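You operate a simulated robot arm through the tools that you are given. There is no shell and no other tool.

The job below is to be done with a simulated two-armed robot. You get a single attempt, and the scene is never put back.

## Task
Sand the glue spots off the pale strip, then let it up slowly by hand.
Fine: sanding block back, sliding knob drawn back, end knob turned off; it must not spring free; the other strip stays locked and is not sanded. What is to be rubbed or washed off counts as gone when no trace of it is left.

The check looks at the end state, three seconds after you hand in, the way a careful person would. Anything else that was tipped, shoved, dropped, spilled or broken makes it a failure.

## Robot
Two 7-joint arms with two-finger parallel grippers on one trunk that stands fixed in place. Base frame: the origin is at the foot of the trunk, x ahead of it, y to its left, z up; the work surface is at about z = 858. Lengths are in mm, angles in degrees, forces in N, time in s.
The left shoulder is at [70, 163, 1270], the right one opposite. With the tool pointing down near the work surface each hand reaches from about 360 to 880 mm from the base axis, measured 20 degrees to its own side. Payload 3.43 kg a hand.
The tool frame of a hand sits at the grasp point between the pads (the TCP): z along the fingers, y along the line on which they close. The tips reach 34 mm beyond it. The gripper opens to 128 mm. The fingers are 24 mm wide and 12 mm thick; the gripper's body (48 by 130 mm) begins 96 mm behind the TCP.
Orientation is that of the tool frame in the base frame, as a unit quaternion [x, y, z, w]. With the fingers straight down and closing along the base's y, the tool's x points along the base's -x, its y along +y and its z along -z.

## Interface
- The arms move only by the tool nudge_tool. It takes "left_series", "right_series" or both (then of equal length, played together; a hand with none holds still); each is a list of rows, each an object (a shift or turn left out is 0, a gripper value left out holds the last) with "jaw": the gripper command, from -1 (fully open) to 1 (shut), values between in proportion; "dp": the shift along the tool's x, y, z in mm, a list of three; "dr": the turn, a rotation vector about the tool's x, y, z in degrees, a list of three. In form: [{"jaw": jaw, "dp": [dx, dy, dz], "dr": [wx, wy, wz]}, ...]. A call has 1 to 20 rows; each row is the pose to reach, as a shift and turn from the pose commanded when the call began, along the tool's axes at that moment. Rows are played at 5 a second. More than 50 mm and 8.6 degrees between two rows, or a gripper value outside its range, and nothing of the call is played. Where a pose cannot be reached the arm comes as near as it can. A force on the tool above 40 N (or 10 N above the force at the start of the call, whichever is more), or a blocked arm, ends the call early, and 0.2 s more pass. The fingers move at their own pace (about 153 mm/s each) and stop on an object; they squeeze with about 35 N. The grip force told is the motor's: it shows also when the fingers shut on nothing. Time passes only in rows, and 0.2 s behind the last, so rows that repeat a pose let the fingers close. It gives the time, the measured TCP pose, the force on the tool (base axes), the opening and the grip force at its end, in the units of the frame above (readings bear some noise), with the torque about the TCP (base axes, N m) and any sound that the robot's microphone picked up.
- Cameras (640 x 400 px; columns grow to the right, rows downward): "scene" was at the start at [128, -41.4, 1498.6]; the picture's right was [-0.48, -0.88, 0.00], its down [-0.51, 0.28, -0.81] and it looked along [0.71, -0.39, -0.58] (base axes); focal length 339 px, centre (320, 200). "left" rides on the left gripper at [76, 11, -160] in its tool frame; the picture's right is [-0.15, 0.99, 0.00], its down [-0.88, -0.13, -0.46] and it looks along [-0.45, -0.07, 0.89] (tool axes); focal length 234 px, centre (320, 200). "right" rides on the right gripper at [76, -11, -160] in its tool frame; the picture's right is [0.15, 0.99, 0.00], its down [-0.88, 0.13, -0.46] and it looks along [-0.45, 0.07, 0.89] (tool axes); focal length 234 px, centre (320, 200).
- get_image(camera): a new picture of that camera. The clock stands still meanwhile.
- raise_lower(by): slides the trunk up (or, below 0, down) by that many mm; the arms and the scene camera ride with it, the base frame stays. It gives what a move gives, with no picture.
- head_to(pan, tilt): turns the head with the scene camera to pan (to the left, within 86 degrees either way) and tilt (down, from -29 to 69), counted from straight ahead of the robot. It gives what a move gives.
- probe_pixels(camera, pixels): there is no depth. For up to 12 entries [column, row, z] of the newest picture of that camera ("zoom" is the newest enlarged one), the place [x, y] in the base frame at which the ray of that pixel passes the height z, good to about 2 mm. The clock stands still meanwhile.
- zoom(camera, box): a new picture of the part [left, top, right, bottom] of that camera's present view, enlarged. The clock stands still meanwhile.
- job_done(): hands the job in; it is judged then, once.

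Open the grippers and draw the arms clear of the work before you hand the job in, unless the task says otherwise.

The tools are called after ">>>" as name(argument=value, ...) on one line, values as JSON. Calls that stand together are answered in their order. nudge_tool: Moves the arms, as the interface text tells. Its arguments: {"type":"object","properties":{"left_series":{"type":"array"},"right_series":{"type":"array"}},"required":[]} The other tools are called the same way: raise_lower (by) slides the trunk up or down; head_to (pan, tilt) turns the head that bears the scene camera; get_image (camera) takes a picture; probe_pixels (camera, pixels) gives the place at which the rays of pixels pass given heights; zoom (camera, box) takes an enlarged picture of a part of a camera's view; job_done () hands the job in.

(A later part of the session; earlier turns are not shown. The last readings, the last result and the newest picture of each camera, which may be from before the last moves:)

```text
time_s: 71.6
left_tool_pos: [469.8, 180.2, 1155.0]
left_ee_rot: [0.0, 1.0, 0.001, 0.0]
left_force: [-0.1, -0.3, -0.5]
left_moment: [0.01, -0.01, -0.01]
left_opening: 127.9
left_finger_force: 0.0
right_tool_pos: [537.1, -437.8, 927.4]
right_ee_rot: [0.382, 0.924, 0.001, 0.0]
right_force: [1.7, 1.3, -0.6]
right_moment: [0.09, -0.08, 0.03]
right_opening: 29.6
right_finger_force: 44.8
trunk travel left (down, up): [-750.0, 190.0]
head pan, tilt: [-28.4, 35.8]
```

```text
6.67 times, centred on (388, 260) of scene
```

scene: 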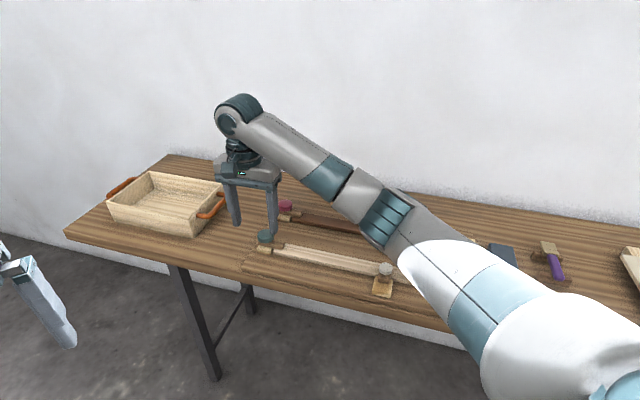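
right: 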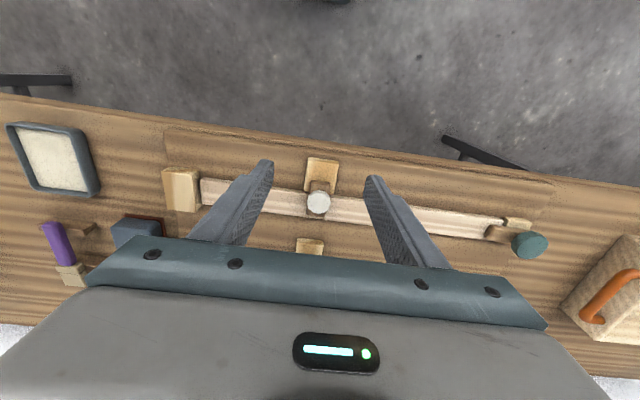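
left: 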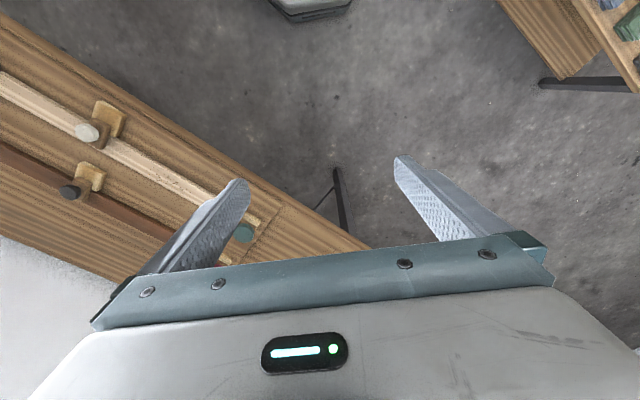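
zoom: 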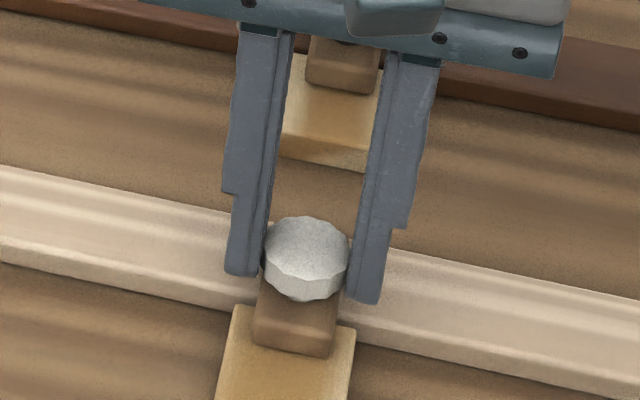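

Knob gripped (29.6 mm). I pull it back along tool +x (toward the front edge) 3 mm per row for 30 mm, watching force.

>>> nudge_tool(right_series=[{"dp": [2, 0, 0], "jaw": 1}, {"dp": [5, 0, 0]}, {"dp": [8, 0, 0]}, {"dp": [11, 0, 0]}, {"dp": [14, 0, 0]}, {"dp": [17, 0, 0]}, {"dp": [20, 0, 0]}, {"dp": [23, 0, 0]}, {"dp": [26, 0, 0]}, {"dp": [29, 0, 0]}, {"dp": [30, 0, 0]}])

>>> zoom(camera="scene", box=[340, 230, 436, 290])

>>> get_image(camera="right")

```text
time_s: 74.0
left_tool_pos: [469.7, 179.1, 1155.5]
left_ee_rot: [0.0, 1.0, 0.0, 0.0]
left_force: [0.1, 0.4, -0.6]
left_moment: [-0.02, 0.0, 0.0]
left_opening: 127.9
left_finger_force: 0.0
right_tool_pos: [516.4, -417.5, 929.1]
right_ee_rot: [0.383, 0.924, 0.001, -0.001]
right_force: [-0.4, -1.2, -12.1]
right_moment: [-0.45, -0.45, -0.06]
right_opening: 29.4
right_finger_force: 44.7
trunk travel left (down, up): [-750.0, 190.0]
head pan, tilt: [-28.4, 35.8]
```

```text
6.67 times, centred on (388, 260) of scene
```

zoom: 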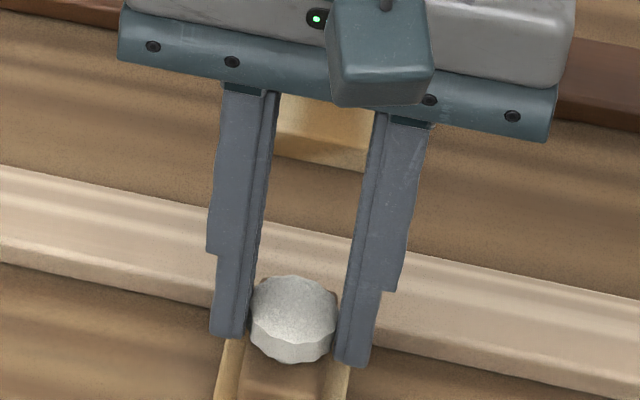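

```text
taken
```

right: 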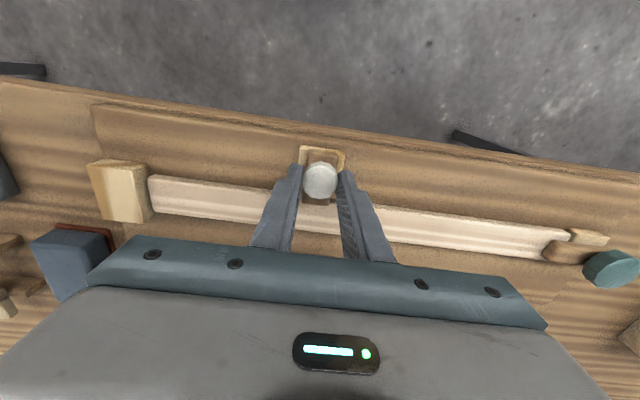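

The slide moves freely (30 mm so far); Fz −12 N suggests I'm pulling upward a little. I lower 1 mm and pull on up to 14 mm more to the stop.

>>> nudge_tool(right_series=[{"dp": [0, 0, 1], "jaw": 1}, {"dp": [2, 0, 1]}, {"dp": [4, 0, 1]}, {"dp": [6, 0, 1]}, {"dp": [8, 0, 1]}, {"dp": [10, 0, 1]}, {"dp": [10, 0, 1]}])

>>> zoom(camera="scene", box=[340, 235, 436, 295])

>>> zoom(camera="right", box=[240, 120, 400, 220])

```text
time_s: 75.3
left_tool_pos: [470.6, 179.0, 1154.2]
left_ee_rot: [0.0, 1.0, 0.0, 0.0]
left_force: [0.3, 0.7, 0.1]
left_moment: [0.03, 0.0, -0.01]
left_opening: 128.1
left_finger_force: 0.1
right_tool_pos: [514.6, -415.3, 927.2]
right_ee_rot: [0.387, 0.922, 0.0, 0.007]
right_force: [16.6, -9.3, -11.3]
right_moment: [0.44, -0.14, -0.04]
right_opening: 29.6
right_finger_force: 45.2
trunk travel left (down, up): [-750.0, 190.0]
head pan, tilt: [-28.4, 35.8]
stopped in row 6 (right hand): the force on the tool passed its limit at 43 N (the readings are from after the stop); the commanded pose is now the measured one
```

```text
6.67 times, centred on (388, 265) of scene
```

zoom: 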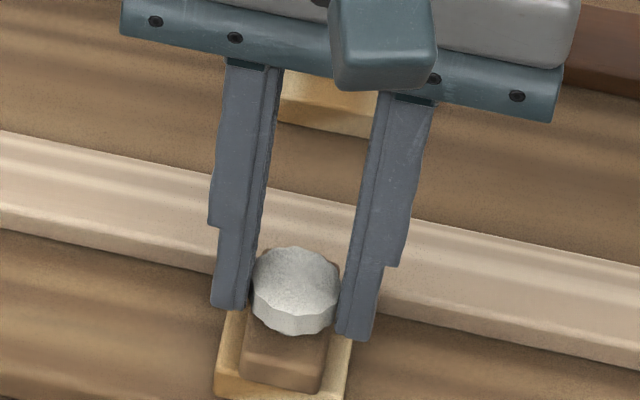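

```text
4.00 times, centred on (320, 170) of right
```

zoom: 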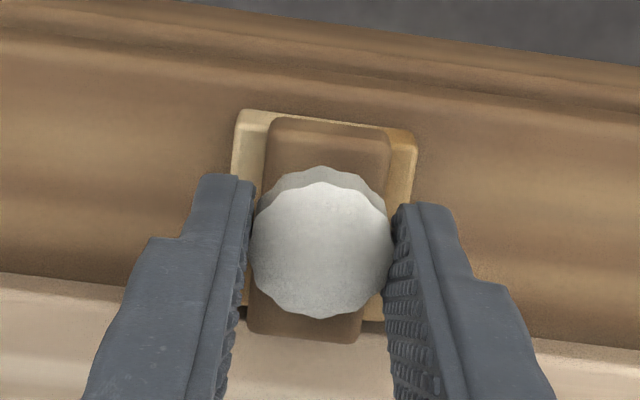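

The slide hit its stop after ~32 mm (fully drawn back). I open and lift away, then check that the bar clears the strip.

>>> nudge_tool(right_series=[{"dp": [0, 0, 0], "jaw": 0.3}, {"dp": [0, 0, 0], "jaw": 0}, {"dp": [0, 0, 0], "jaw": 0}, {"dp": [0, 0, -20]}, {"dp": [0, 0, -50]}, {"dp": [0, 0, -85]}, {"dp": [0, 0, -110]}, {"dp": [0, 0, -110]}])

>>> get_image(camera="right")

>>> zoom(camera="scene", box=[340, 235, 436, 295])

>>> zoom(camera="right", box=[240, 120, 400, 220])

```text
time_s: 77.1
left_tool_pos: [469.8, 180.3, 1155.2]
left_ee_rot: [0.0, 1.0, -0.001, -0.001]
left_force: [0.1, -0.6, 0.0]
left_moment: [0.0, 0.0, 0.0]
left_opening: 128.0
left_finger_force: 0.1
right_tool_pos: [508.8, -415.5, 1038.8]
right_ee_rot: [0.385, 0.923, 0.001, 0.006]
right_force: [0.4, 0.6, -0.1]
right_moment: [-0.02, -0.01, 0.0]
right_opening: 63.9
right_finger_force: 0.0
trunk travel left (down, up): [-750.0, 190.0]
head pan, tilt: [-28.4, 35.8]
```

```text
taken
```

right: 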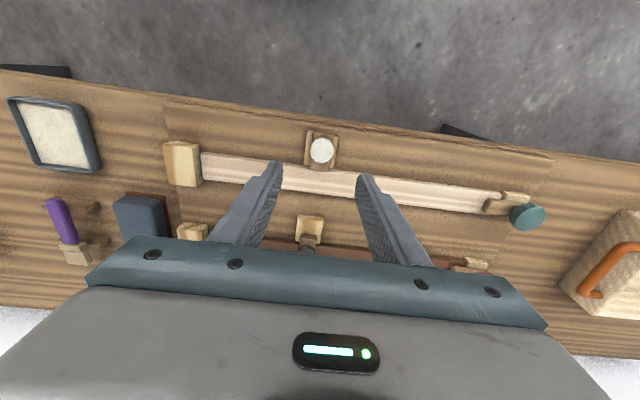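

```text
6.67 times, centred on (388, 265) of scene
```

zoom: 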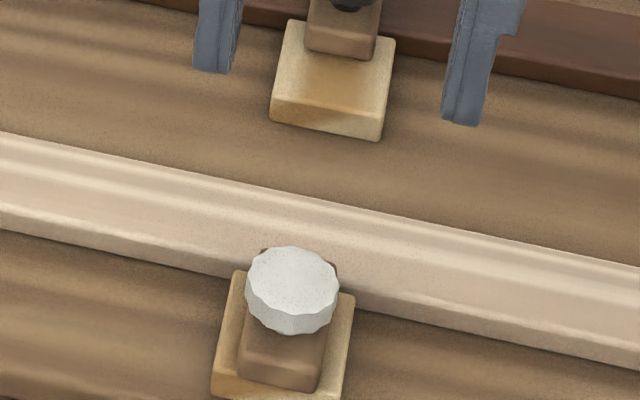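

```text
4.00 times, centred on (320, 170) of right
```

zoom: 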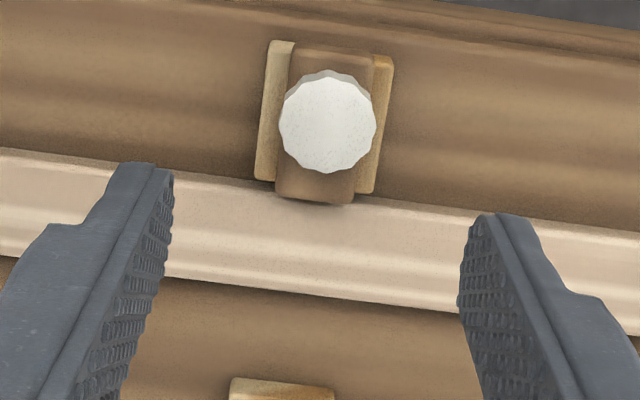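

The bar is flush back on its post and clear of the strip, which is still held by the end arm. Now I close the right fingers and bring them above the strip at u≈230 (between post and end knob), then down near it.

>>> nudge_tool(right_series=[{"dp": [-5, 12, 0], "jaw": 0.5}, {"dp": [-18, 40, 0], "jaw": 1}, {"dp": [-32, 75, 0]}, {"dp": [-45, 110, 0]}, {"dp": [-56, 145, 0]}, {"dp": [-61, 161, 0]}, {"dp": [-61, 161, 0]}, {"dp": [-61, 161, 25]}, {"dp": [-61, 161, 55]}, {"dp": [-61, 161, 85]}, {"dp": [-61, 161, 105]}, {"dp": [-61, 161, 116]}, {"dp": [-61, 161, 120]}, {"dp": [-61, 161, 120]}])

>>> get_image(camera="right")

>>> get_image(camera="scene")

```text
time_s: 80.1
left_tool_pos: [469.6, 180.0, 1155.3]
left_ee_rot: [0.0, 1.0, 0.001, 0.0]
left_force: [0.1, -1.2, -0.9]
left_moment: [-0.03, -0.04, 0.0]
left_opening: 128.1
left_finger_force: 0.1
right_tool_pos: [668.9, -342.6, 921.5]
right_ee_rot: [0.386, 0.923, 0.0, 0.006]
right_force: [-0.2, 0.4, -0.1]
right_moment: [-0.02, 0.03, 0.02]
right_opening: 0.1
right_finger_force: 32.4
trunk travel left (down, up): [-750.0, 190.0]
head pan, tilt: [-28.4, 35.8]
```

```text
taken
```

right: 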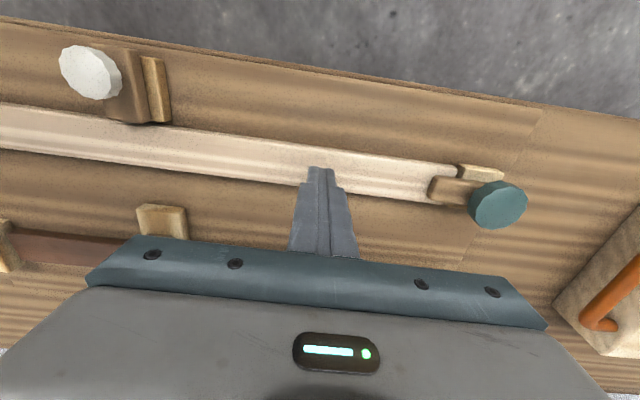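

```text
taken
```

scene: 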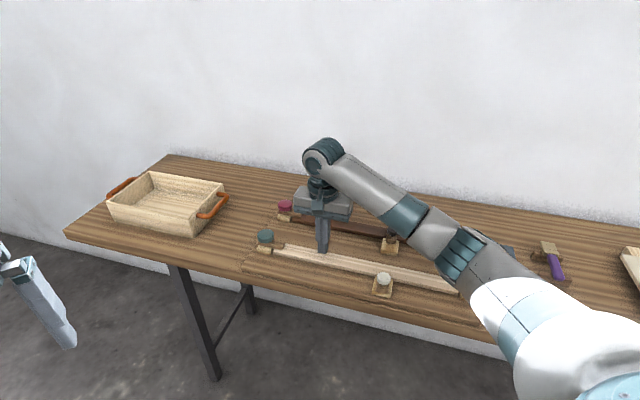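

Right tips hover at (669,-343), 13 mm above the strip. To leave room for the left hand at the teal knob, I raise a little, turn the right hand −90° about vertical (closing across the strip, camera toward −u) and shift to u≈190.

>>> nudge_tool(right_series=[{"dp": [0, 0, -20], "jaw": 1}, {"dp": [0, -4, -40], "dr": [0, 0, -7]}, {"dp": [0, -8, -40], "dr": [0, 0, -15]}, {"dp": [0, -12, -40], "dr": [0, 0, -23]}, {"dp": [0, -16, -40], "dr": [0, 0, -31]}, {"dp": [0, -20, -40], "dr": [0, 0, -39]}, {"dp": [0, -24, -40], "dr": [0, 0, -47]}, {"dp": [0, -28, -40], "dr": [0, 0, -55]}, {"dp": [0, -32, -40], "dr": [0, 0, -63]}, {"dp": [0, -36, -40], "dr": [0, 0, -71]}, {"dp": [0, -40, -40], "dr": [0, 0, -79]}, {"dp": [0, -44, -40], "dr": [0, 0, -86]}, {"dp": [0, -44, -40], "dr": [0, 0, -90]}, {"dp": [0, -44, -40], "dr": [0, 0, -90]}])

>>> get_image(camera="right")

>>> get_image(camera="scene")

```text
time_s: 83.1
left_tool_pos: [469.0, 180.6, 1154.6]
left_ee_rot: [0.0, 1.0, 0.0, -0.001]
left_force: [0.4, 0.9, -0.6]
left_moment: [0.0, 0.02, -0.02]
left_opening: 128.1
left_finger_force: 0.2
right_tool_pos: [638.0, -374.7, 961.2]
right_ee_rot: [-0.38, 0.925, -0.004, 0.005]
right_force: [0.4, 0.4, -0.4]
right_moment: [0.01, 0.0, 0.02]
right_opening: 0.1
right_finger_force: 32.6
trunk travel left (down, up): [-750.0, 190.0]
head pan, tilt: [-28.4, 35.8]
```

```text
taken
```

right: 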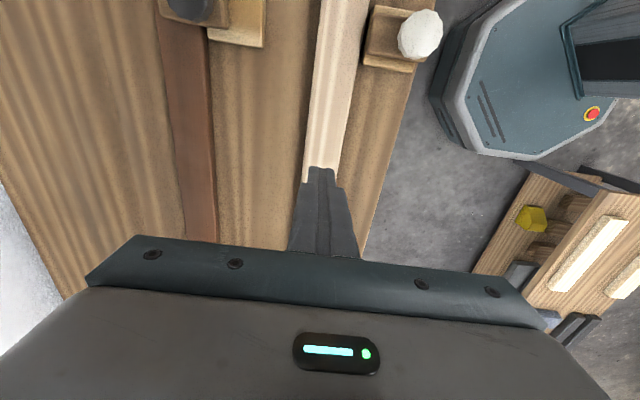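

```text
taken
```

scene: 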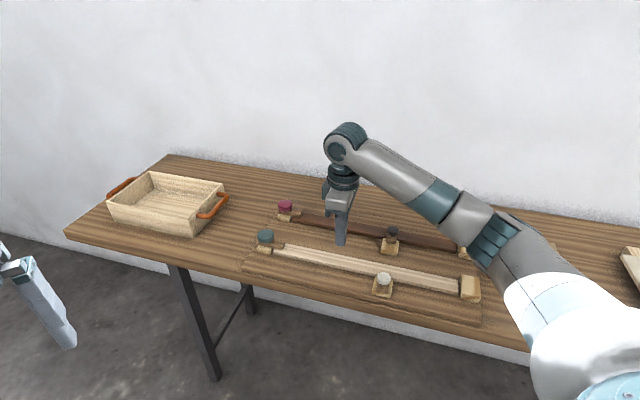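

Right hand is in place above u≈190. Now I bring the left hand toward the teal knob at height z≈1155, yawing +55° on the way.

>>> nudge_tool(left_series=[{"dp": [-10, -15, 0], "dr": [0, 0, 3]}, {"dp": [-30, -42, 0], "dr": [0, 0, 8]}, {"dp": [-50, -72, 0], "dr": [0, 0, 13]}, {"dp": [-72, -102, 0], "dr": [0, 0, 18]}, {"dp": [-93, -133, 0], "dr": [0, 0, 23]}, {"dp": [-115, -164, 0], "dr": [0, 0, 28]}, {"dp": [-136, -195, 0], "dr": [0, 0, 33]}, {"dp": [-157, -225, 0], "dr": [0, 0, 38]}, {"dp": [-178, -255, 0], "dr": [0, 0, 43]}, {"dp": [-198, -284, 0], "dr": [0, 0, 48]}, {"dp": [-216, -309, 0], "dr": [0, 0, 52]}, {"dp": [-227, -325, 0], "dr": [0, 0, 54]}, {"dp": [-231, -330, 0], "dr": [0, 0, 55]}, {"dp": [-231, -330, 0], "dr": [0, 0, 55]}])

>>> get_image(camera="scene")

>>> get_image(camera="left")

```text
time_s: 86.1
left_tool_pos: [678.8, -124.4, 1158.3]
left_ee_rot: [0.428, 0.904, 0.0, 0.0]
left_force: [0.4, -0.1, -0.4]
left_moment: [-0.01, 0.02, 0.0]
left_opening: 128.0
left_finger_force: 0.0
left hand out of reach, approached as far as the arm can: row 11, 12, 13, 14
right_tool_pos: [637.5, -374.1, 960.9]
right_ee_rot: [-0.38, 0.925, -0.004, 0.005]
right_force: [-0.4, 0.6, 0.4]
right_moment: [-0.01, 0.02, 0.03]
right_opening: 0.0
right_finger_force: 32.9
trunk travel left (down, up): [-750.0, 190.0]
head pan, tilt: [-28.4, 35.8]
```

```text
taken
```

scene: 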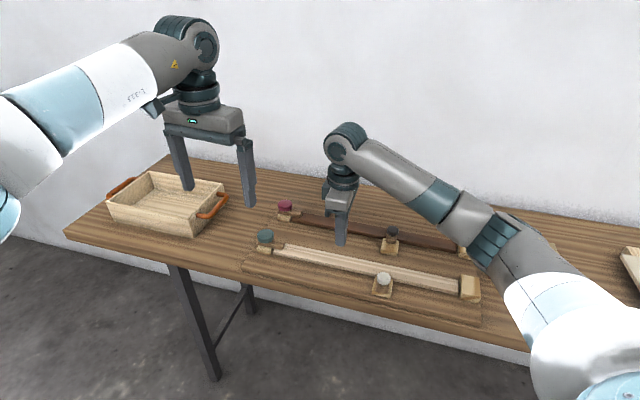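

```text
taken
```

left: 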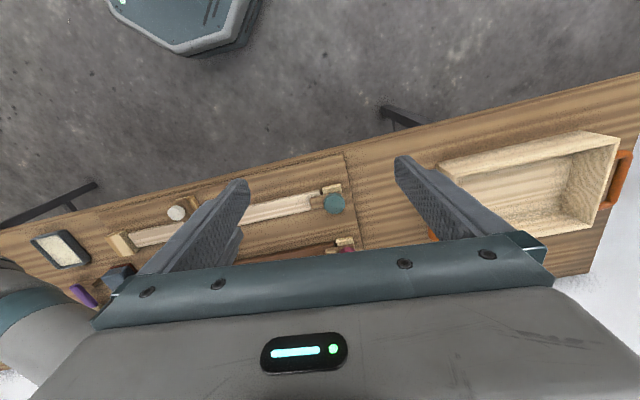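

At this height the left arm was at its limit (679,-124). I tilt the left tool outward by 20° (rotation −20° about tool y) and come down to gain reach.

>>> nudge_tool(left_series=[{"dp": [0, 0, 15], "dr": [0, -4, 0]}, {"dp": [0, 0, 30], "dr": [0, -8, 0]}, {"dp": [0, 0, 45], "dr": [0, -12, 0]}, {"dp": [0, 0, 60], "dr": [0, -16, 0]}, {"dp": [0, 0, 75], "dr": [0, -20, 0]}, {"dp": [0, 0, 90], "dr": [0, -20, 0]}, {"dp": [0, 0, 90], "dr": [0, -20, 0]}])

>>> get_image(camera="scene")

>>> get_image(camera="left")

```text
time_s: 87.7
left_tool_pos: [679.3, -120.1, 1068.4]
left_ee_rot: [0.422, 0.89, -0.075, 0.157]
left_force: [-0.2, 0.3, 0.0]
left_moment: [0.01, 0.01, -0.03]
left_opening: 127.9
left_finger_force: 0.1
right_tool_pos: [637.6, -375.8, 961.5]
right_ee_rot: [-0.38, 0.925, -0.004, 0.005]
right_force: [-0.2, -0.2, 0.3]
right_moment: [0.01, -0.05, 0.02]
right_opening: 0.0
right_finger_force: 33.4
trunk travel left (down, up): [-750.0, 190.0]
head pan, tilt: [-28.4, 35.8]
```

```text
taken
```

scene: 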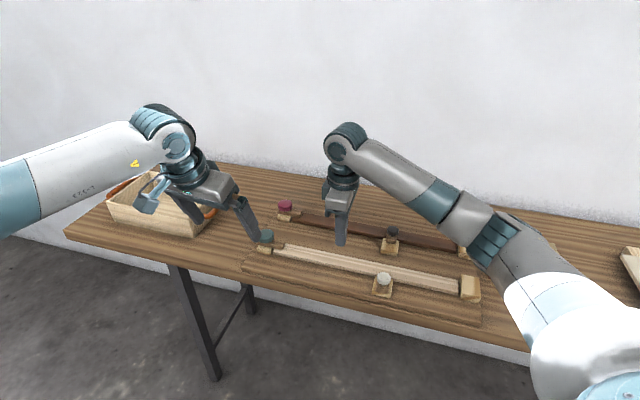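

```text
taken
```

left: 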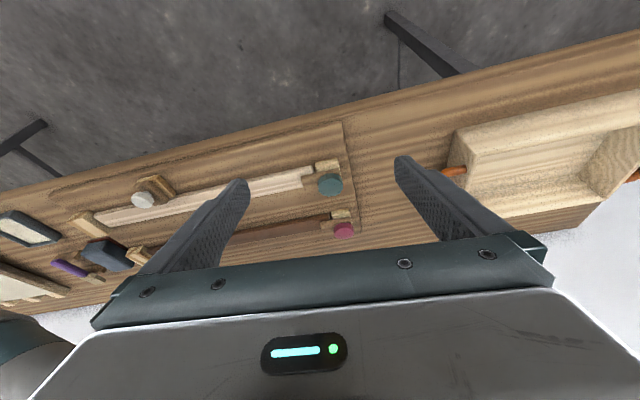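

The tilt works: left at (679,-120,1068), leaning 20°. I set its opening to 80 mm and move to hover over the teal knob at TCP ≈ (768.5,-225,985).

>>> nudge_tool(left_series=[{"dp": [-10, 0, 12], "jaw": -0.25}, {"dp": [-30, 1, 37]}, {"dp": [-52, 1.5, 65]}, {"dp": [-74, 2, 92]}, {"dp": [-92, 2.7, 115]}, {"dp": [-101, 2.7, 125.7]}, {"dp": [-101, 2.7, 125.7]}])

>>> get_image(camera="left")

>>> zoom(camera="scene", box=[200, 170, 328, 250])

```text
time_s: 89.3
left_tool_pos: [743.5, -199.7, 1007.3]
left_ee_rot: [0.422, 0.89, -0.074, 0.156]
left_force: [0.1, 1.2, 0.7]
left_moment: [-0.01, 0.06, -0.05]
left_opening: 79.9
left_finger_force: 0.1
left hand out of reach, approached as far as the arm can: row 5, 6, 7
right_tool_pos: [637.1, -374.8, 961.2]
right_ee_rot: [-0.379, 0.925, -0.004, 0.005]
right_force: [0.0, -0.4, -0.4]
right_moment: [0.01, -0.03, 0.01]
right_opening: 0.0
right_finger_force: 33.5
trunk travel left (down, up): [-750.0, 190.0]
head pan, tilt: [-28.4, 35.8]
```

```text
taken
```

left: 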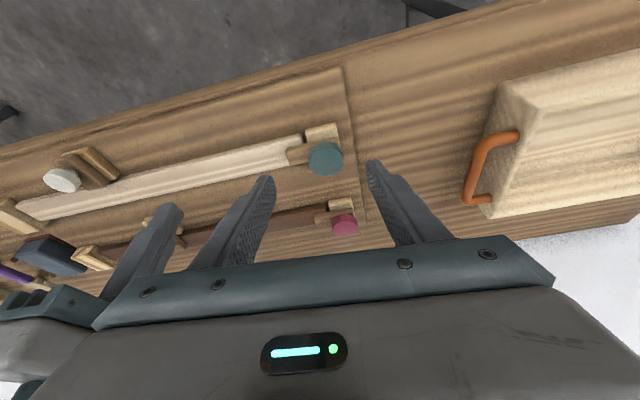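

```text
5.00 times, centred on (264, 210) of scene
```

zoom: 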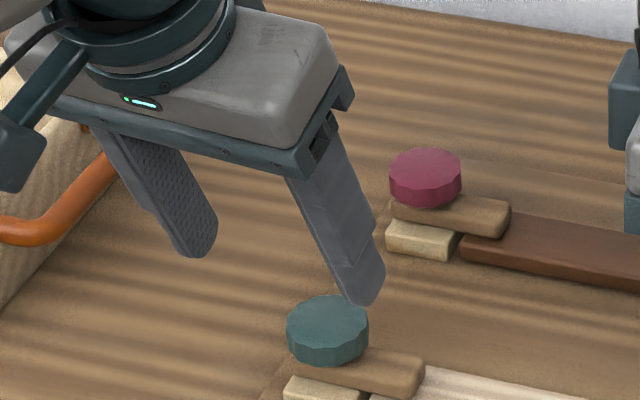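

The left arm again met its limit at (743,-200,1007). I look at its configuration by panning the head toward the left arm.

>>> head_to(pan=0, tilt=30)

>>> get_image(camera="scene")

```text
time_s: 90.2
left_tool_pos: [742.6, -197.6, 1008.7]
left_ee_rot: [0.422, 0.89, -0.074, 0.156]
left_force: [1.2, -1.1, -0.9]
left_moment: [0.03, 0.03, 0.02]
left_opening: 79.8
left_finger_force: 0.1
right_tool_pos: [637.1, -375.5, 960.9]
right_ee_rot: [-0.379, 0.925, -0.005, 0.005]
right_force: [0.5, 1.3, 0.3]
right_moment: [0.03, 0.0, -0.04]
right_opening: 0.0
right_finger_force: 32.8
trunk travel left (down, up): [-750.0, 190.0]
head pan, tilt: [0.0, 30.0]
```

```text
taken
```

scene: 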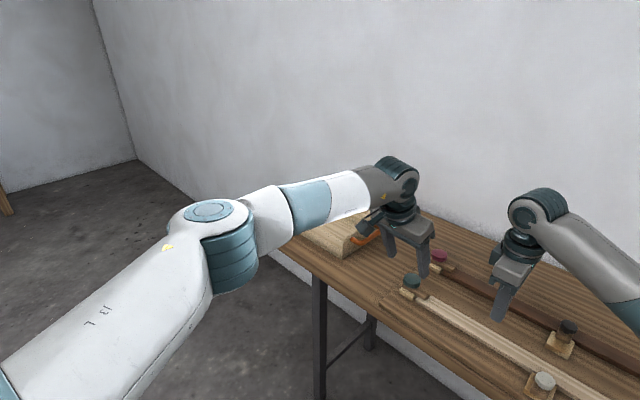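

The arm isn't fully stretched, so cross-body joint limits bind; more outward lean should help. I lean the left tool a further 25° in place (to ~45°).

>>> nudge_tool(left_series=[{"dp": [0, 0, 0], "dr": [0, -6, 0]}, {"dp": [0, 0, 0], "dr": [0, -12, 0]}, {"dp": [0, 0, 0], "dr": [0, -18, 0]}, {"dp": [0, 0, 0], "dr": [0, -25, 0]}, {"dp": [0, 0, 0], "dr": [0, -25, 0]}])

>>> get_image(camera="scene")

>>> get_image(camera="left")

```text
time_s: 91.5
left_tool_pos: [741.0, -197.3, 1008.0]
left_ee_rot: [0.395, 0.835, -0.164, 0.347]
left_force: [-0.1, -0.4, 0.6]
left_moment: [0.02, 0.0, 0.01]
left_opening: 80.1
left_finger_force: 0.1
right_tool_pos: [638.1, -375.5, 961.2]
right_ee_rot: [-0.38, 0.925, -0.004, 0.005]
right_force: [-0.6, -0.4, -0.6]
right_moment: [0.01, 0.0, -0.02]
right_opening: 0.0
right_finger_force: 33.2
trunk travel left (down, up): [-750.0, 190.0]
head pan, tilt: [0.0, 30.0]
```

```text
taken
```

scene: 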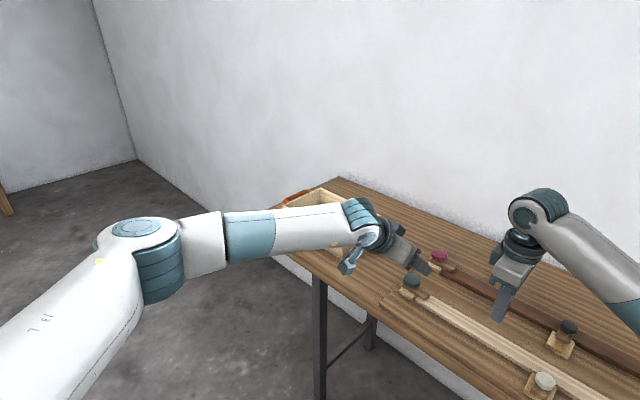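

```text
taken
```

left: 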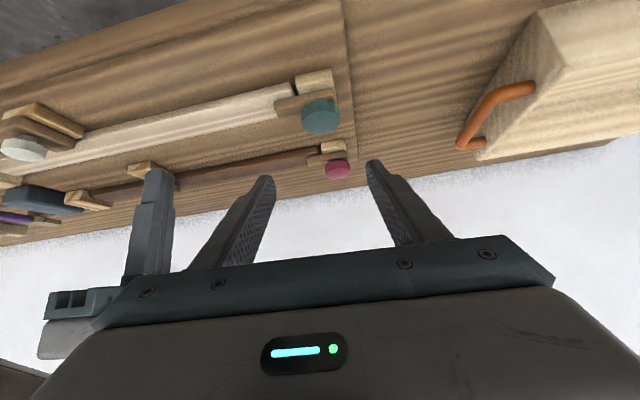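

45° lean reached. I move to hover at about (762,-218,975) to test reach toward the knob.

>>> nudge_tool(left_series=[{"dp": [1, 1, 12]}, {"dp": [2, 2, 26]}, {"dp": [2.8, 3.5, 38]}, {"dp": [2.8, 3.5, 44]}, {"dp": [2.8, 3.5, 44]}])

>>> head_to(pan=-22, tilt=36)

>>> get_image(camera="scene")

>>> get_image(camera="left")

```text
time_s: 92.7
left_tool_pos: [763.0, -216.8, 974.2]
left_ee_rot: [0.395, 0.835, -0.164, 0.346]
left_force: [-0.8, 0.2, 0.0]
left_moment: [0.0, 0.0, 0.04]
left_opening: 80.3
left_finger_force: 0.0
right_tool_pos: [638.2, -376.3, 961.4]
right_ee_rot: [-0.38, 0.925, -0.003, 0.004]
right_force: [-0.2, 0.1, -0.2]
right_moment: [0.02, -0.02, -0.01]
right_opening: 0.1
right_finger_force: 32.7
trunk travel left (down, up): [-750.0, 190.0]
head pan, tilt: [0.0, 30.0]
```

```text
time_s: 93.5
left_tool_pos: [762.3, -217.2, 973.7]
left_ee_rot: [0.396, 0.835, -0.164, 0.346]
left_force: [0.1, 0.6, 0.2]
left_moment: [-0.01, 0.0, -0.01]
left_opening: 79.7
left_finger_force: 0.1
right_tool_pos: [638.2, -374.5, 960.7]
right_ee_rot: [-0.38, 0.925, -0.004, 0.004]
right_force: [-0.1, -0.9, 0.1]
right_moment: [-0.05, -0.02, 0.01]
right_opening: 0.3
right_finger_force: 33.2
trunk travel left (down, up): [-750.0, 190.0]
head pan, tilt: [-22.0, 36.0]
```

```text
taken
```

scene: 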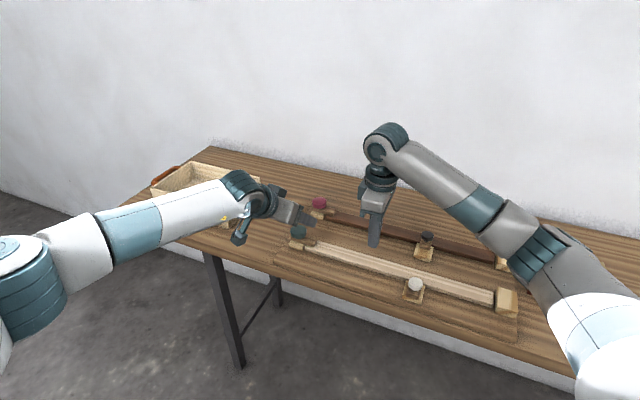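

```text
taken
```

left: 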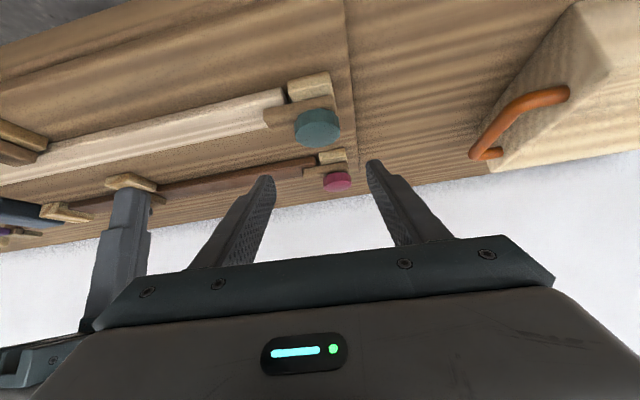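

The leaning left hand reaches the hover point. Before loading anything I test in the air how far it can turn about the vertical: first 30° clockwise about the knob axis.

>>> nudge_tool(left_series=[{"dp": [-0.3, 1.8, 0.3], "dr": [4.26, 0, 4.24]}, {"dp": [-0.7, 3.7, 0.7], "dr": [8.5, 0, 8.5]}, {"dp": [-1.1, 5.6, 1.1], "dr": [12.8, 0, 12.7]}, {"dp": [-1.5, 7.4, 1.5], "dr": [17.0, 0, 17.0]}, {"dp": [-1.8, 9.2, 1.8], "dr": [21.3, 0, 21.2]}, {"dp": [-1.8, 9.2, 1.8], "dr": [21.3, 0, 21.2]}])

>>> get_image(camera="scene")

>>> get_image(camera="left")

```text
time_s: 94.9
left_tool_pos: [763.8, -215.7, 972.3]
left_ee_rot: [0.439, 0.813, -0.182, 0.336]
left_force: [0.7, -0.1, 0.9]
left_moment: [0.03, -0.04, 0.04]
left_opening: 80.0
left_finger_force: 0.1
left hand out of reach, approached as far as the arm can: row 2, 3, 4, 5, 6
right_tool_pos: [638.3, -374.7, 960.3]
right_ee_rot: [-0.379, 0.925, -0.004, 0.005]
right_force: [0.0, 1.4, -0.7]
right_moment: [-0.01, 0.0, -0.03]
right_opening: 0.1
right_finger_force: 33.2
trunk travel left (down, up): [-750.0, 190.0]
head pan, tilt: [-22.0, 36.0]
```

```text
taken
```

scene: 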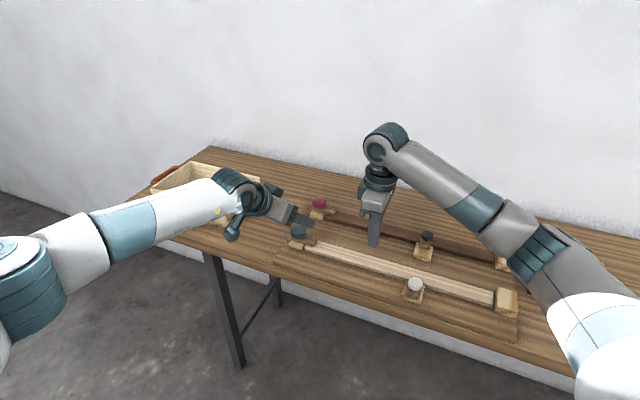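

```text
taken
```

left: 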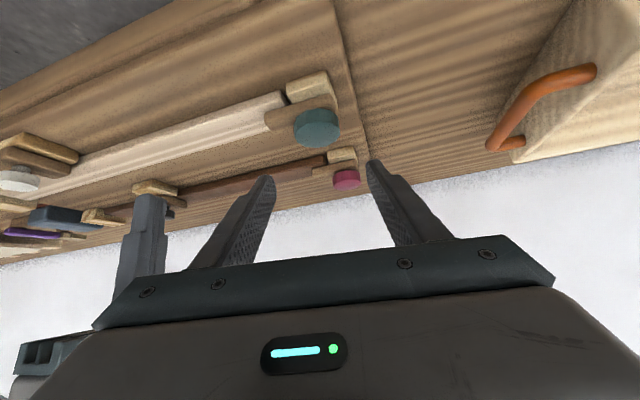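

Clockwise is limited to ~6° here. I test counter-clockwise by 45° in the air.

>>> nudge_tool(left_series=[{"dp": [-0.3, -1.8, 0.3], "dr": [-4, 0, -4]}, {"dp": [-0.8, -3.5, 0.8], "dr": [-8, 0, -8]}, {"dp": [-1.3, -5.2, 1.3], "dr": [-12, 0, -12]}, {"dp": [-1.8, -6.9, 1.8], "dr": [-16, 0, -16]}, {"dp": [-2.3, -8.6, 2.3], "dr": [-20, 0, -20]}, {"dp": [-2.8, -10.3, 2.8], "dr": [-24, 0, -24]}, {"dp": [-3.3, -12, 3.3], "dr": [-28, 0, -28]}, {"dp": [-3.8, -13.7, 3.8], "dr": [-31.8, 0, -31.8]}, {"dp": [-3.8, -13.7, 3.8], "dr": [-31.8, 0, -31.8]}])

>>> get_image(camera="scene")

>>> get_image(camera="left")

```text
time_s: 96.9
left_tool_pos: [756.1, -226.4, 972.4]
left_ee_rot: [0.094, 0.919, -0.039, 0.381]
left_force: [0.1, 0.5, -0.3]
left_moment: [0.0, -0.02, -0.01]
left_opening: 80.0
left_finger_force: 0.0
right_tool_pos: [637.5, -374.0, 961.4]
right_ee_rot: [-0.379, 0.925, -0.004, 0.004]
right_force: [0.0, 0.4, 0.4]
right_moment: [-0.02, -0.01, -0.02]
right_opening: 0.0
right_finger_force: 32.9
trunk travel left (down, up): [-750.0, 190.0]
head pan, tilt: [-22.0, 36.0]
```

```text
taken
```

scene: 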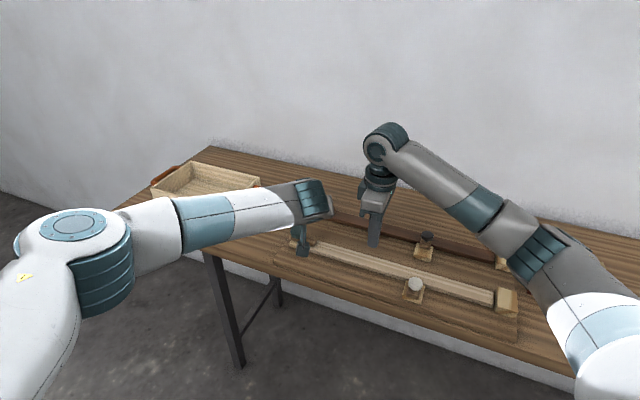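

```text
taken
```

left: 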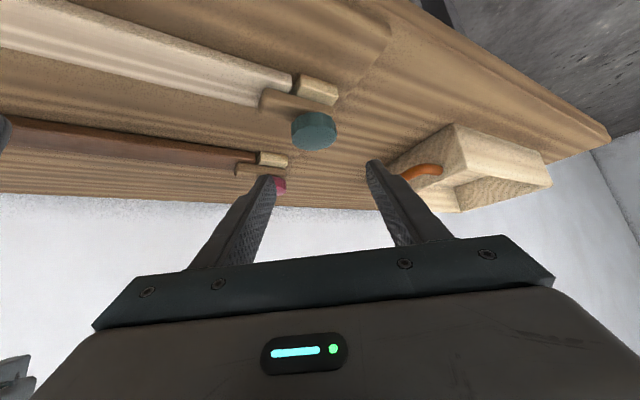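

45° counter-clockwise works. I test 30° more in the air to find the range.

>>> nudge_tool(left_series=[{"dp": [-0.2, -1.9, 0.2], "dr": [-4.2, 0, -4.2]}, {"dp": [-0.4, -3.8, 0.4], "dr": [-8.5, 0, -8.5]}, {"dp": [-0.6, -5.8, 0.6], "dr": [-12.7, 0, -12.7]}, {"dp": [-0.9, -7.7, 0.9], "dr": [-17, 0, -17]}, {"dp": [-1.1, -9.6, 1.1], "dr": [-21.2, 0, -21.2]}, {"dp": [-1.1, -9.6, 1.1], "dr": [-21.2, 0, -21.2]}])

>>> get_image(camera="scene")

>>> get_image(camera="left")

```text
time_s: 98.3
left_tool_pos: [763.0, -204.9, 1002.4]
left_ee_rot: [-0.123, 0.916, 0.051, 0.379]
left_force: [1.1, -0.8, 0.0]
left_moment: [-0.03, 0.0, -0.03]
left_opening: 79.9
left_finger_force: 0.0
left hand out of reach, approached as far as the arm can: row 4, 5, 6
right_tool_pos: [637.3, -374.5, 961.8]
right_ee_rot: [-0.379, 0.925, -0.004, 0.005]
right_force: [0.3, -0.3, -0.7]
right_moment: [-0.01, 0.01, 0.03]
right_opening: 0.0
right_finger_force: 33.4
trunk travel left (down, up): [-750.0, 190.0]
head pan, tilt: [-22.0, 36.0]
```

```text
taken
```

scene: 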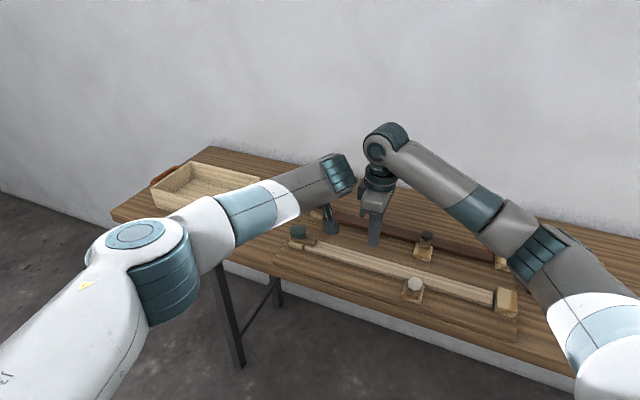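

```text
taken
```

left: 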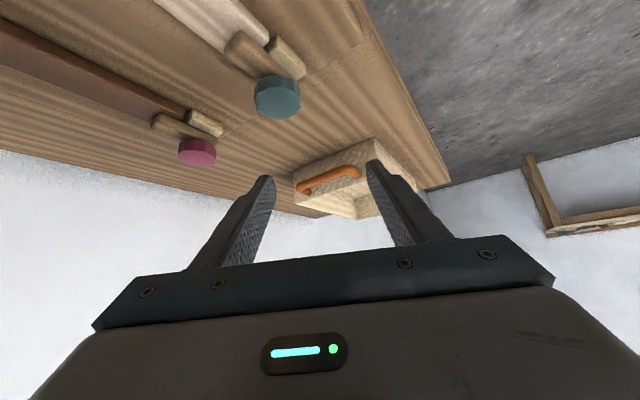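

Feasible turning range for the left at the knob is lean azimuth about −57°…+5°, i.e. ~55° per stroke. I bring the left hand back to the start orientation (azimuth ≈ −50°) hovering above the knob.

>>> nudge_tool(left_series=[{"dp": [1, -1, 1], "dr": [4.6, 0, 4.6]}, {"dp": [3, -2, 2], "dr": [9.2, 0, 9.2]}, {"dp": [5, -4, 3], "dr": [13.8, 0, 13.8]}, {"dp": [7, -5, 4], "dr": [18.4, 0, 18.4]}, {"dp": [8, -6, 5], "dr": [23, 0, 23]}, {"dp": [10, -8, 6], "dr": [27.6, 0, 27.6]}, {"dp": [12, -9, 7], "dr": [32.2, 0, 32.2]}, {"dp": [13, -10, 8], "dr": [36.8, 0, 36.8]}, {"dp": [14, -11, 9], "dr": [41.4, 0, 41.4]}, {"dp": [15.2, -12.2, 9.5], "dr": [46, 0, 46]}, {"dp": [15.2, -12.2, 9.5], "dr": [46, 0, 46]}])

>>> get_image(camera="scene")

>>> get_image(camera="left")

```text
time_s: 100.7
left_tool_pos: [763.5, -218.7, 987.4]
left_ee_rot: [0.388, 0.838, -0.161, 0.348]
left_force: [-0.5, 0.2, -0.3]
left_moment: [0.01, -0.01, 0.02]
left_opening: 80.0
left_finger_force: 0.1
right_tool_pos: [638.5, -375.1, 961.5]
right_ee_rot: [-0.379, 0.925, -0.003, 0.004]
right_force: [0.2, 1.3, 0.5]
right_moment: [0.01, -0.01, -0.03]
right_opening: 0.1
right_finger_force: 32.6
trunk travel left (down, up): [-750.0, 190.0]
head pan, tilt: [-22.0, 36.0]
```

```text
taken
```

scene: 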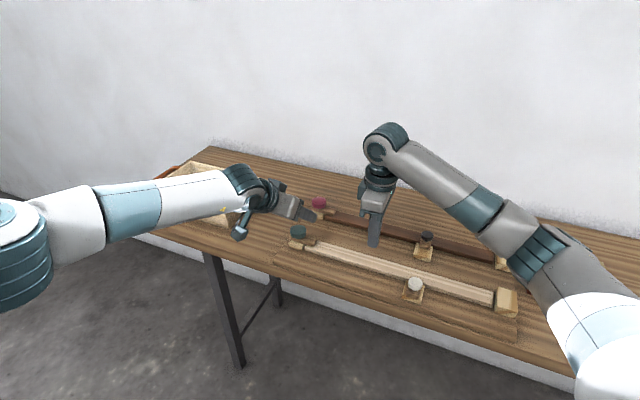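

```text
taken
```

left: 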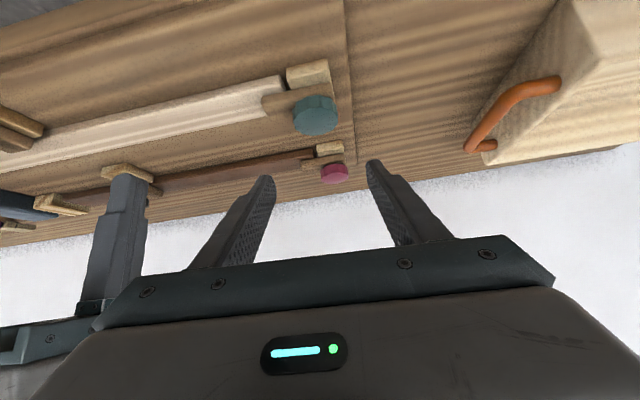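

Left hand is ready above the teal knob. Now the right hand: shift 40 mm to u≈150 and descend to just above the strip.

>>> nudge_tool(right_series=[{"dp": [15, 0, 0], "jaw": 1}, {"dp": [32, 1, 0]}, {"dp": [40, 1, 0]}, {"dp": [40, 1, 15]}, {"dp": [40, 1, 30]}, {"dp": [40, 1, 40]}, {"dp": [40, 1, 45]}, {"dp": [40, 1, 45]}])

>>> get_image(camera="scene")

>>> get_image(camera="right")

```text
time_s: 102.5
left_tool_pos: [763.3, -219.7, 987.3]
left_ee_rot: [0.389, 0.838, -0.161, 0.347]
left_force: [-0.1, 0.7, -0.1]
left_moment: [-0.04, 0.0, -0.02]
left_opening: 80.2
left_finger_force: 0.0
right_tool_pos: [608.3, -401.8, 916.6]
right_ee_rot: [-0.379, 0.925, -0.004, 0.004]
right_force: [-0.6, -0.8, 0.2]
right_moment: [0.01, 0.05, 0.0]
right_opening: 0.0
right_finger_force: 32.5
trunk travel left (down, up): [-750.0, 190.0]
head pan, tilt: [-22.0, 36.0]
```

```text
taken
```

scene: 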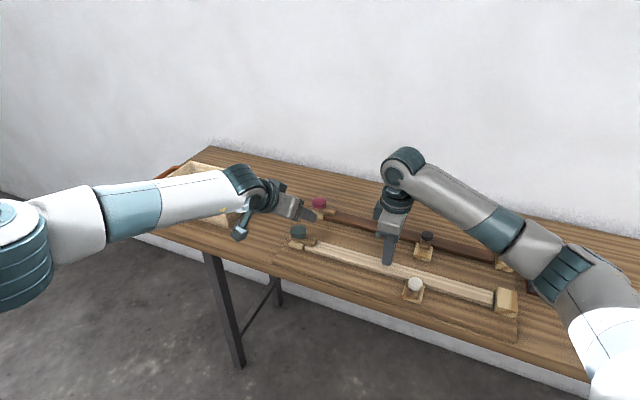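

```text
taken
```

right: 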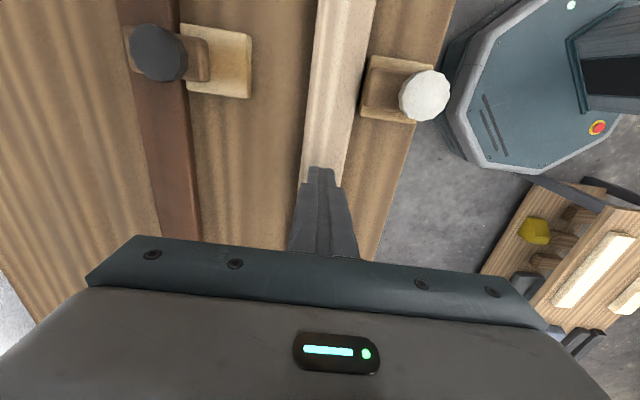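

Tips are ~8 mm above the strip. I lower 1 mm per row to find contact.

>>> nudge_tool(right_series=[{"dp": [0, 0, 2], "jaw": 1}, {"dp": [0, 0, 4]}, {"dp": [0, 0, 6]}, {"dp": [0, 0, 7]}, {"dp": [0, 0, 8]}, {"dp": [0, 0, 9]}, {"dp": [0, 0, 9]}])

```text
time_s: 104.1
left_tool_pos: [763.3, -218.2, 987.5]
left_ee_rot: [0.39, 0.838, -0.162, 0.347]
left_force: [0.4, -0.2, -1.0]
left_moment: [-0.03, 0.04, -0.01]
left_opening: 79.9
left_finger_force: 0.0
right_tool_pos: [607.6, -402.7, 908.0]
right_ee_rot: [-0.38, 0.925, -0.004, 0.005]
right_force: [-0.3, 0.0, 0.0]
right_moment: [0.01, 0.0, -0.02]
right_opening: 0.0
right_finger_force: 33.3
trunk travel left (down, up): [-750.0, 190.0]
head pan, tilt: [-22.0, 36.0]
```

>>> nudge_tool(right_series=[{"dp": [0, 0, 1], "jaw": 1}, {"dp": [0, 0, 2]}, {"dp": [0, 0, 3]}, {"dp": [0, 0, 4]}, {"dp": [0, 0, 4]}])

```text
time_s: 105.3
left_tool_pos: [761.7, -218.7, 989.4]
left_ee_rot: [0.388, 0.838, -0.161, 0.348]
left_force: [0.6, 0.0, -0.7]
left_moment: [0.02, -0.01, -0.04]
left_opening: 79.9
left_finger_force: 0.1
right_tool_pos: [608.6, -403.9, 906.3]
right_ee_rot: [-0.379, 0.926, -0.005, 0.006]
right_force: [1.3, -7.1, 18.1]
right_moment: [-0.32, 0.12, 0.08]
right_opening: 0.0
right_finger_force: 33.5
trunk travel left (down, up): [-750.0, 190.0]
head pan, tilt: [-22.0, 36.0]
```

Right hand now presses the strip with Fz≈18 N. Before descending with the left, I refine the teal knob's position from the left camera.

>>> get_image(camera="left")

>>> zoom(camera="left", box=[236, 70, 396, 170])

>>> zoom(camera="scene", box=[260, 180, 388, 260])

```text
taken
```

left: 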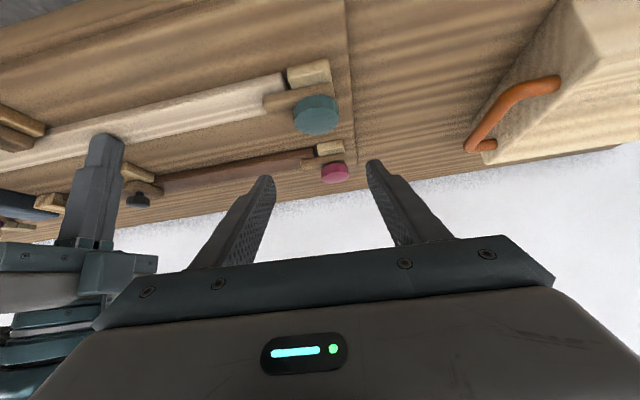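

```text
4.00 times, centred on (316, 120) of left
```

zoom: 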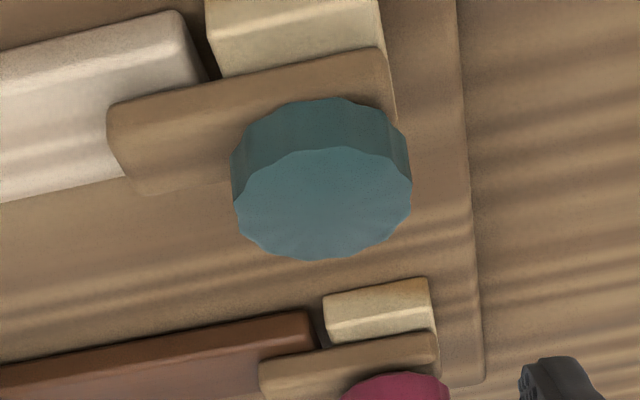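

```text
5.00 times, centred on (324, 220) of scene
```

zoom: 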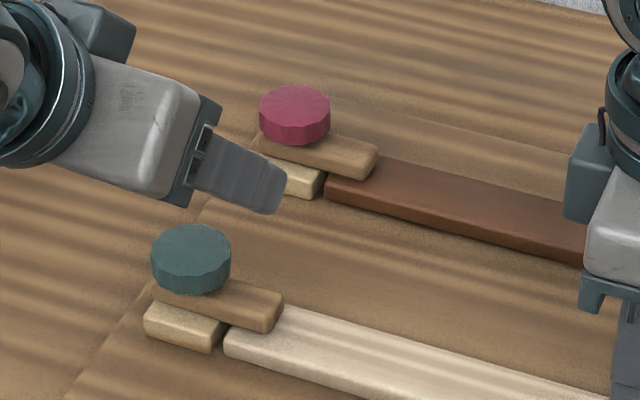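

I probe the knob's top centre at left pixel (316.5,121.3) for heights 905–915.

>>> probe_pixels(camera="left", pixels=[[316.5, 121.3, 915], [316.5, 121.3, 910], [316.5, 121.3, 905], [316.5, 121.3, 900], [295, 121.3, 908], [338.5, 121.3, 908]])

>>> zoom(camera="scene", box=[270, 210, 334, 250])

>>> probe_pixels(camera="scene", pixels=[[298.4, 228, 915], [298.4, 228, 905], [298.4, 228, 895]])

```text
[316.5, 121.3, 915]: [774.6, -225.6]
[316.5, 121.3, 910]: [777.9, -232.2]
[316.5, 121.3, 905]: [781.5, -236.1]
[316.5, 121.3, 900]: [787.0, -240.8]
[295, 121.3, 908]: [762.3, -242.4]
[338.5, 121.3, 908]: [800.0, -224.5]
```

```text
10.00 times, centred on (302, 230) of scene
```

zoom: 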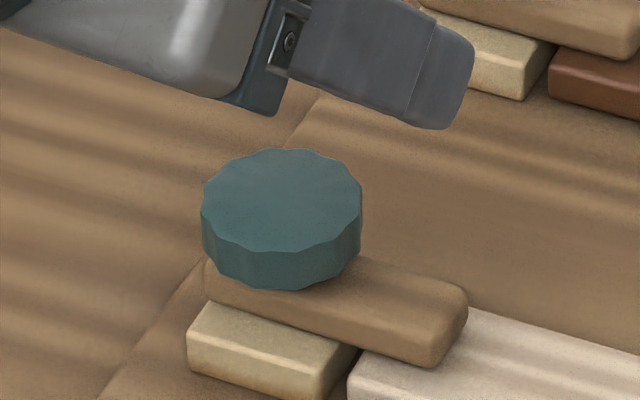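

```text
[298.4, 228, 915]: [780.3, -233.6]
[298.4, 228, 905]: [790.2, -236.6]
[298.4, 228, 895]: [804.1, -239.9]
```

K ≈ (775.5,-231.5) with top z≈912: the left TCP is within ~1 mm laterally. I descend the left hand vertically by 45 mm first.

>>> nudge_tool(left_series=[{"dp": [7, 0.5, 7], "jaw": -0.25}, {"dp": [16, 1, 16]}, {"dp": [25, 1.3, 25]}, {"dp": [31.8, 1.3, 31.8]}, {"dp": [31.8, 1.3, 31.8]}])

>>> zoom(camera="scene", box=[250, 190, 346, 250])

>>> zoom(camera="left", box=[200, 80, 440, 230])

```text
time_s: 106.5
left_tool_pos: [762.7, -217.9, 942.6]
left_ee_rot: [0.389, 0.838, -0.161, 0.348]
left_force: [-0.1, -0.1, 0.3]
left_moment: [0.0, -0.01, -0.01]
left_opening: 80.0
left_finger_force: 0.0
right_tool_pos: [608.6, -403.8, 905.7]
right_ee_rot: [-0.38, 0.925, -0.005, 0.006]
right_force: [7.1, -13.2, 29.5]
right_moment: [-0.6, 0.01, 0.18]
right_opening: 0.0
right_finger_force: 33.0
trunk travel left (down, up): [-750.0, 190.0]
head pan, tilt: [-22.0, 36.0]
```

```text
6.67 times, centred on (298, 220) of scene
```

zoom: 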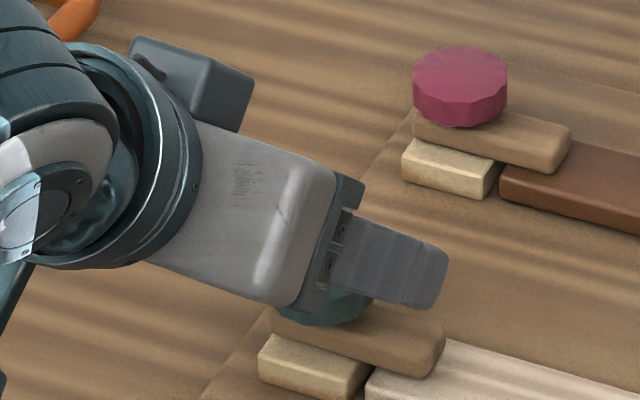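

```text
2.67 times, centred on (320, 155) of left
```

zoom: 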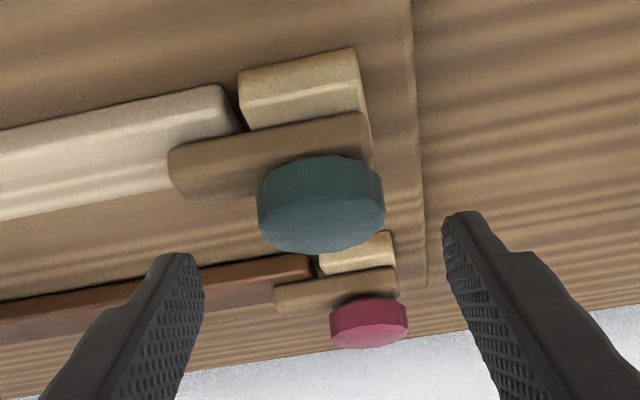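

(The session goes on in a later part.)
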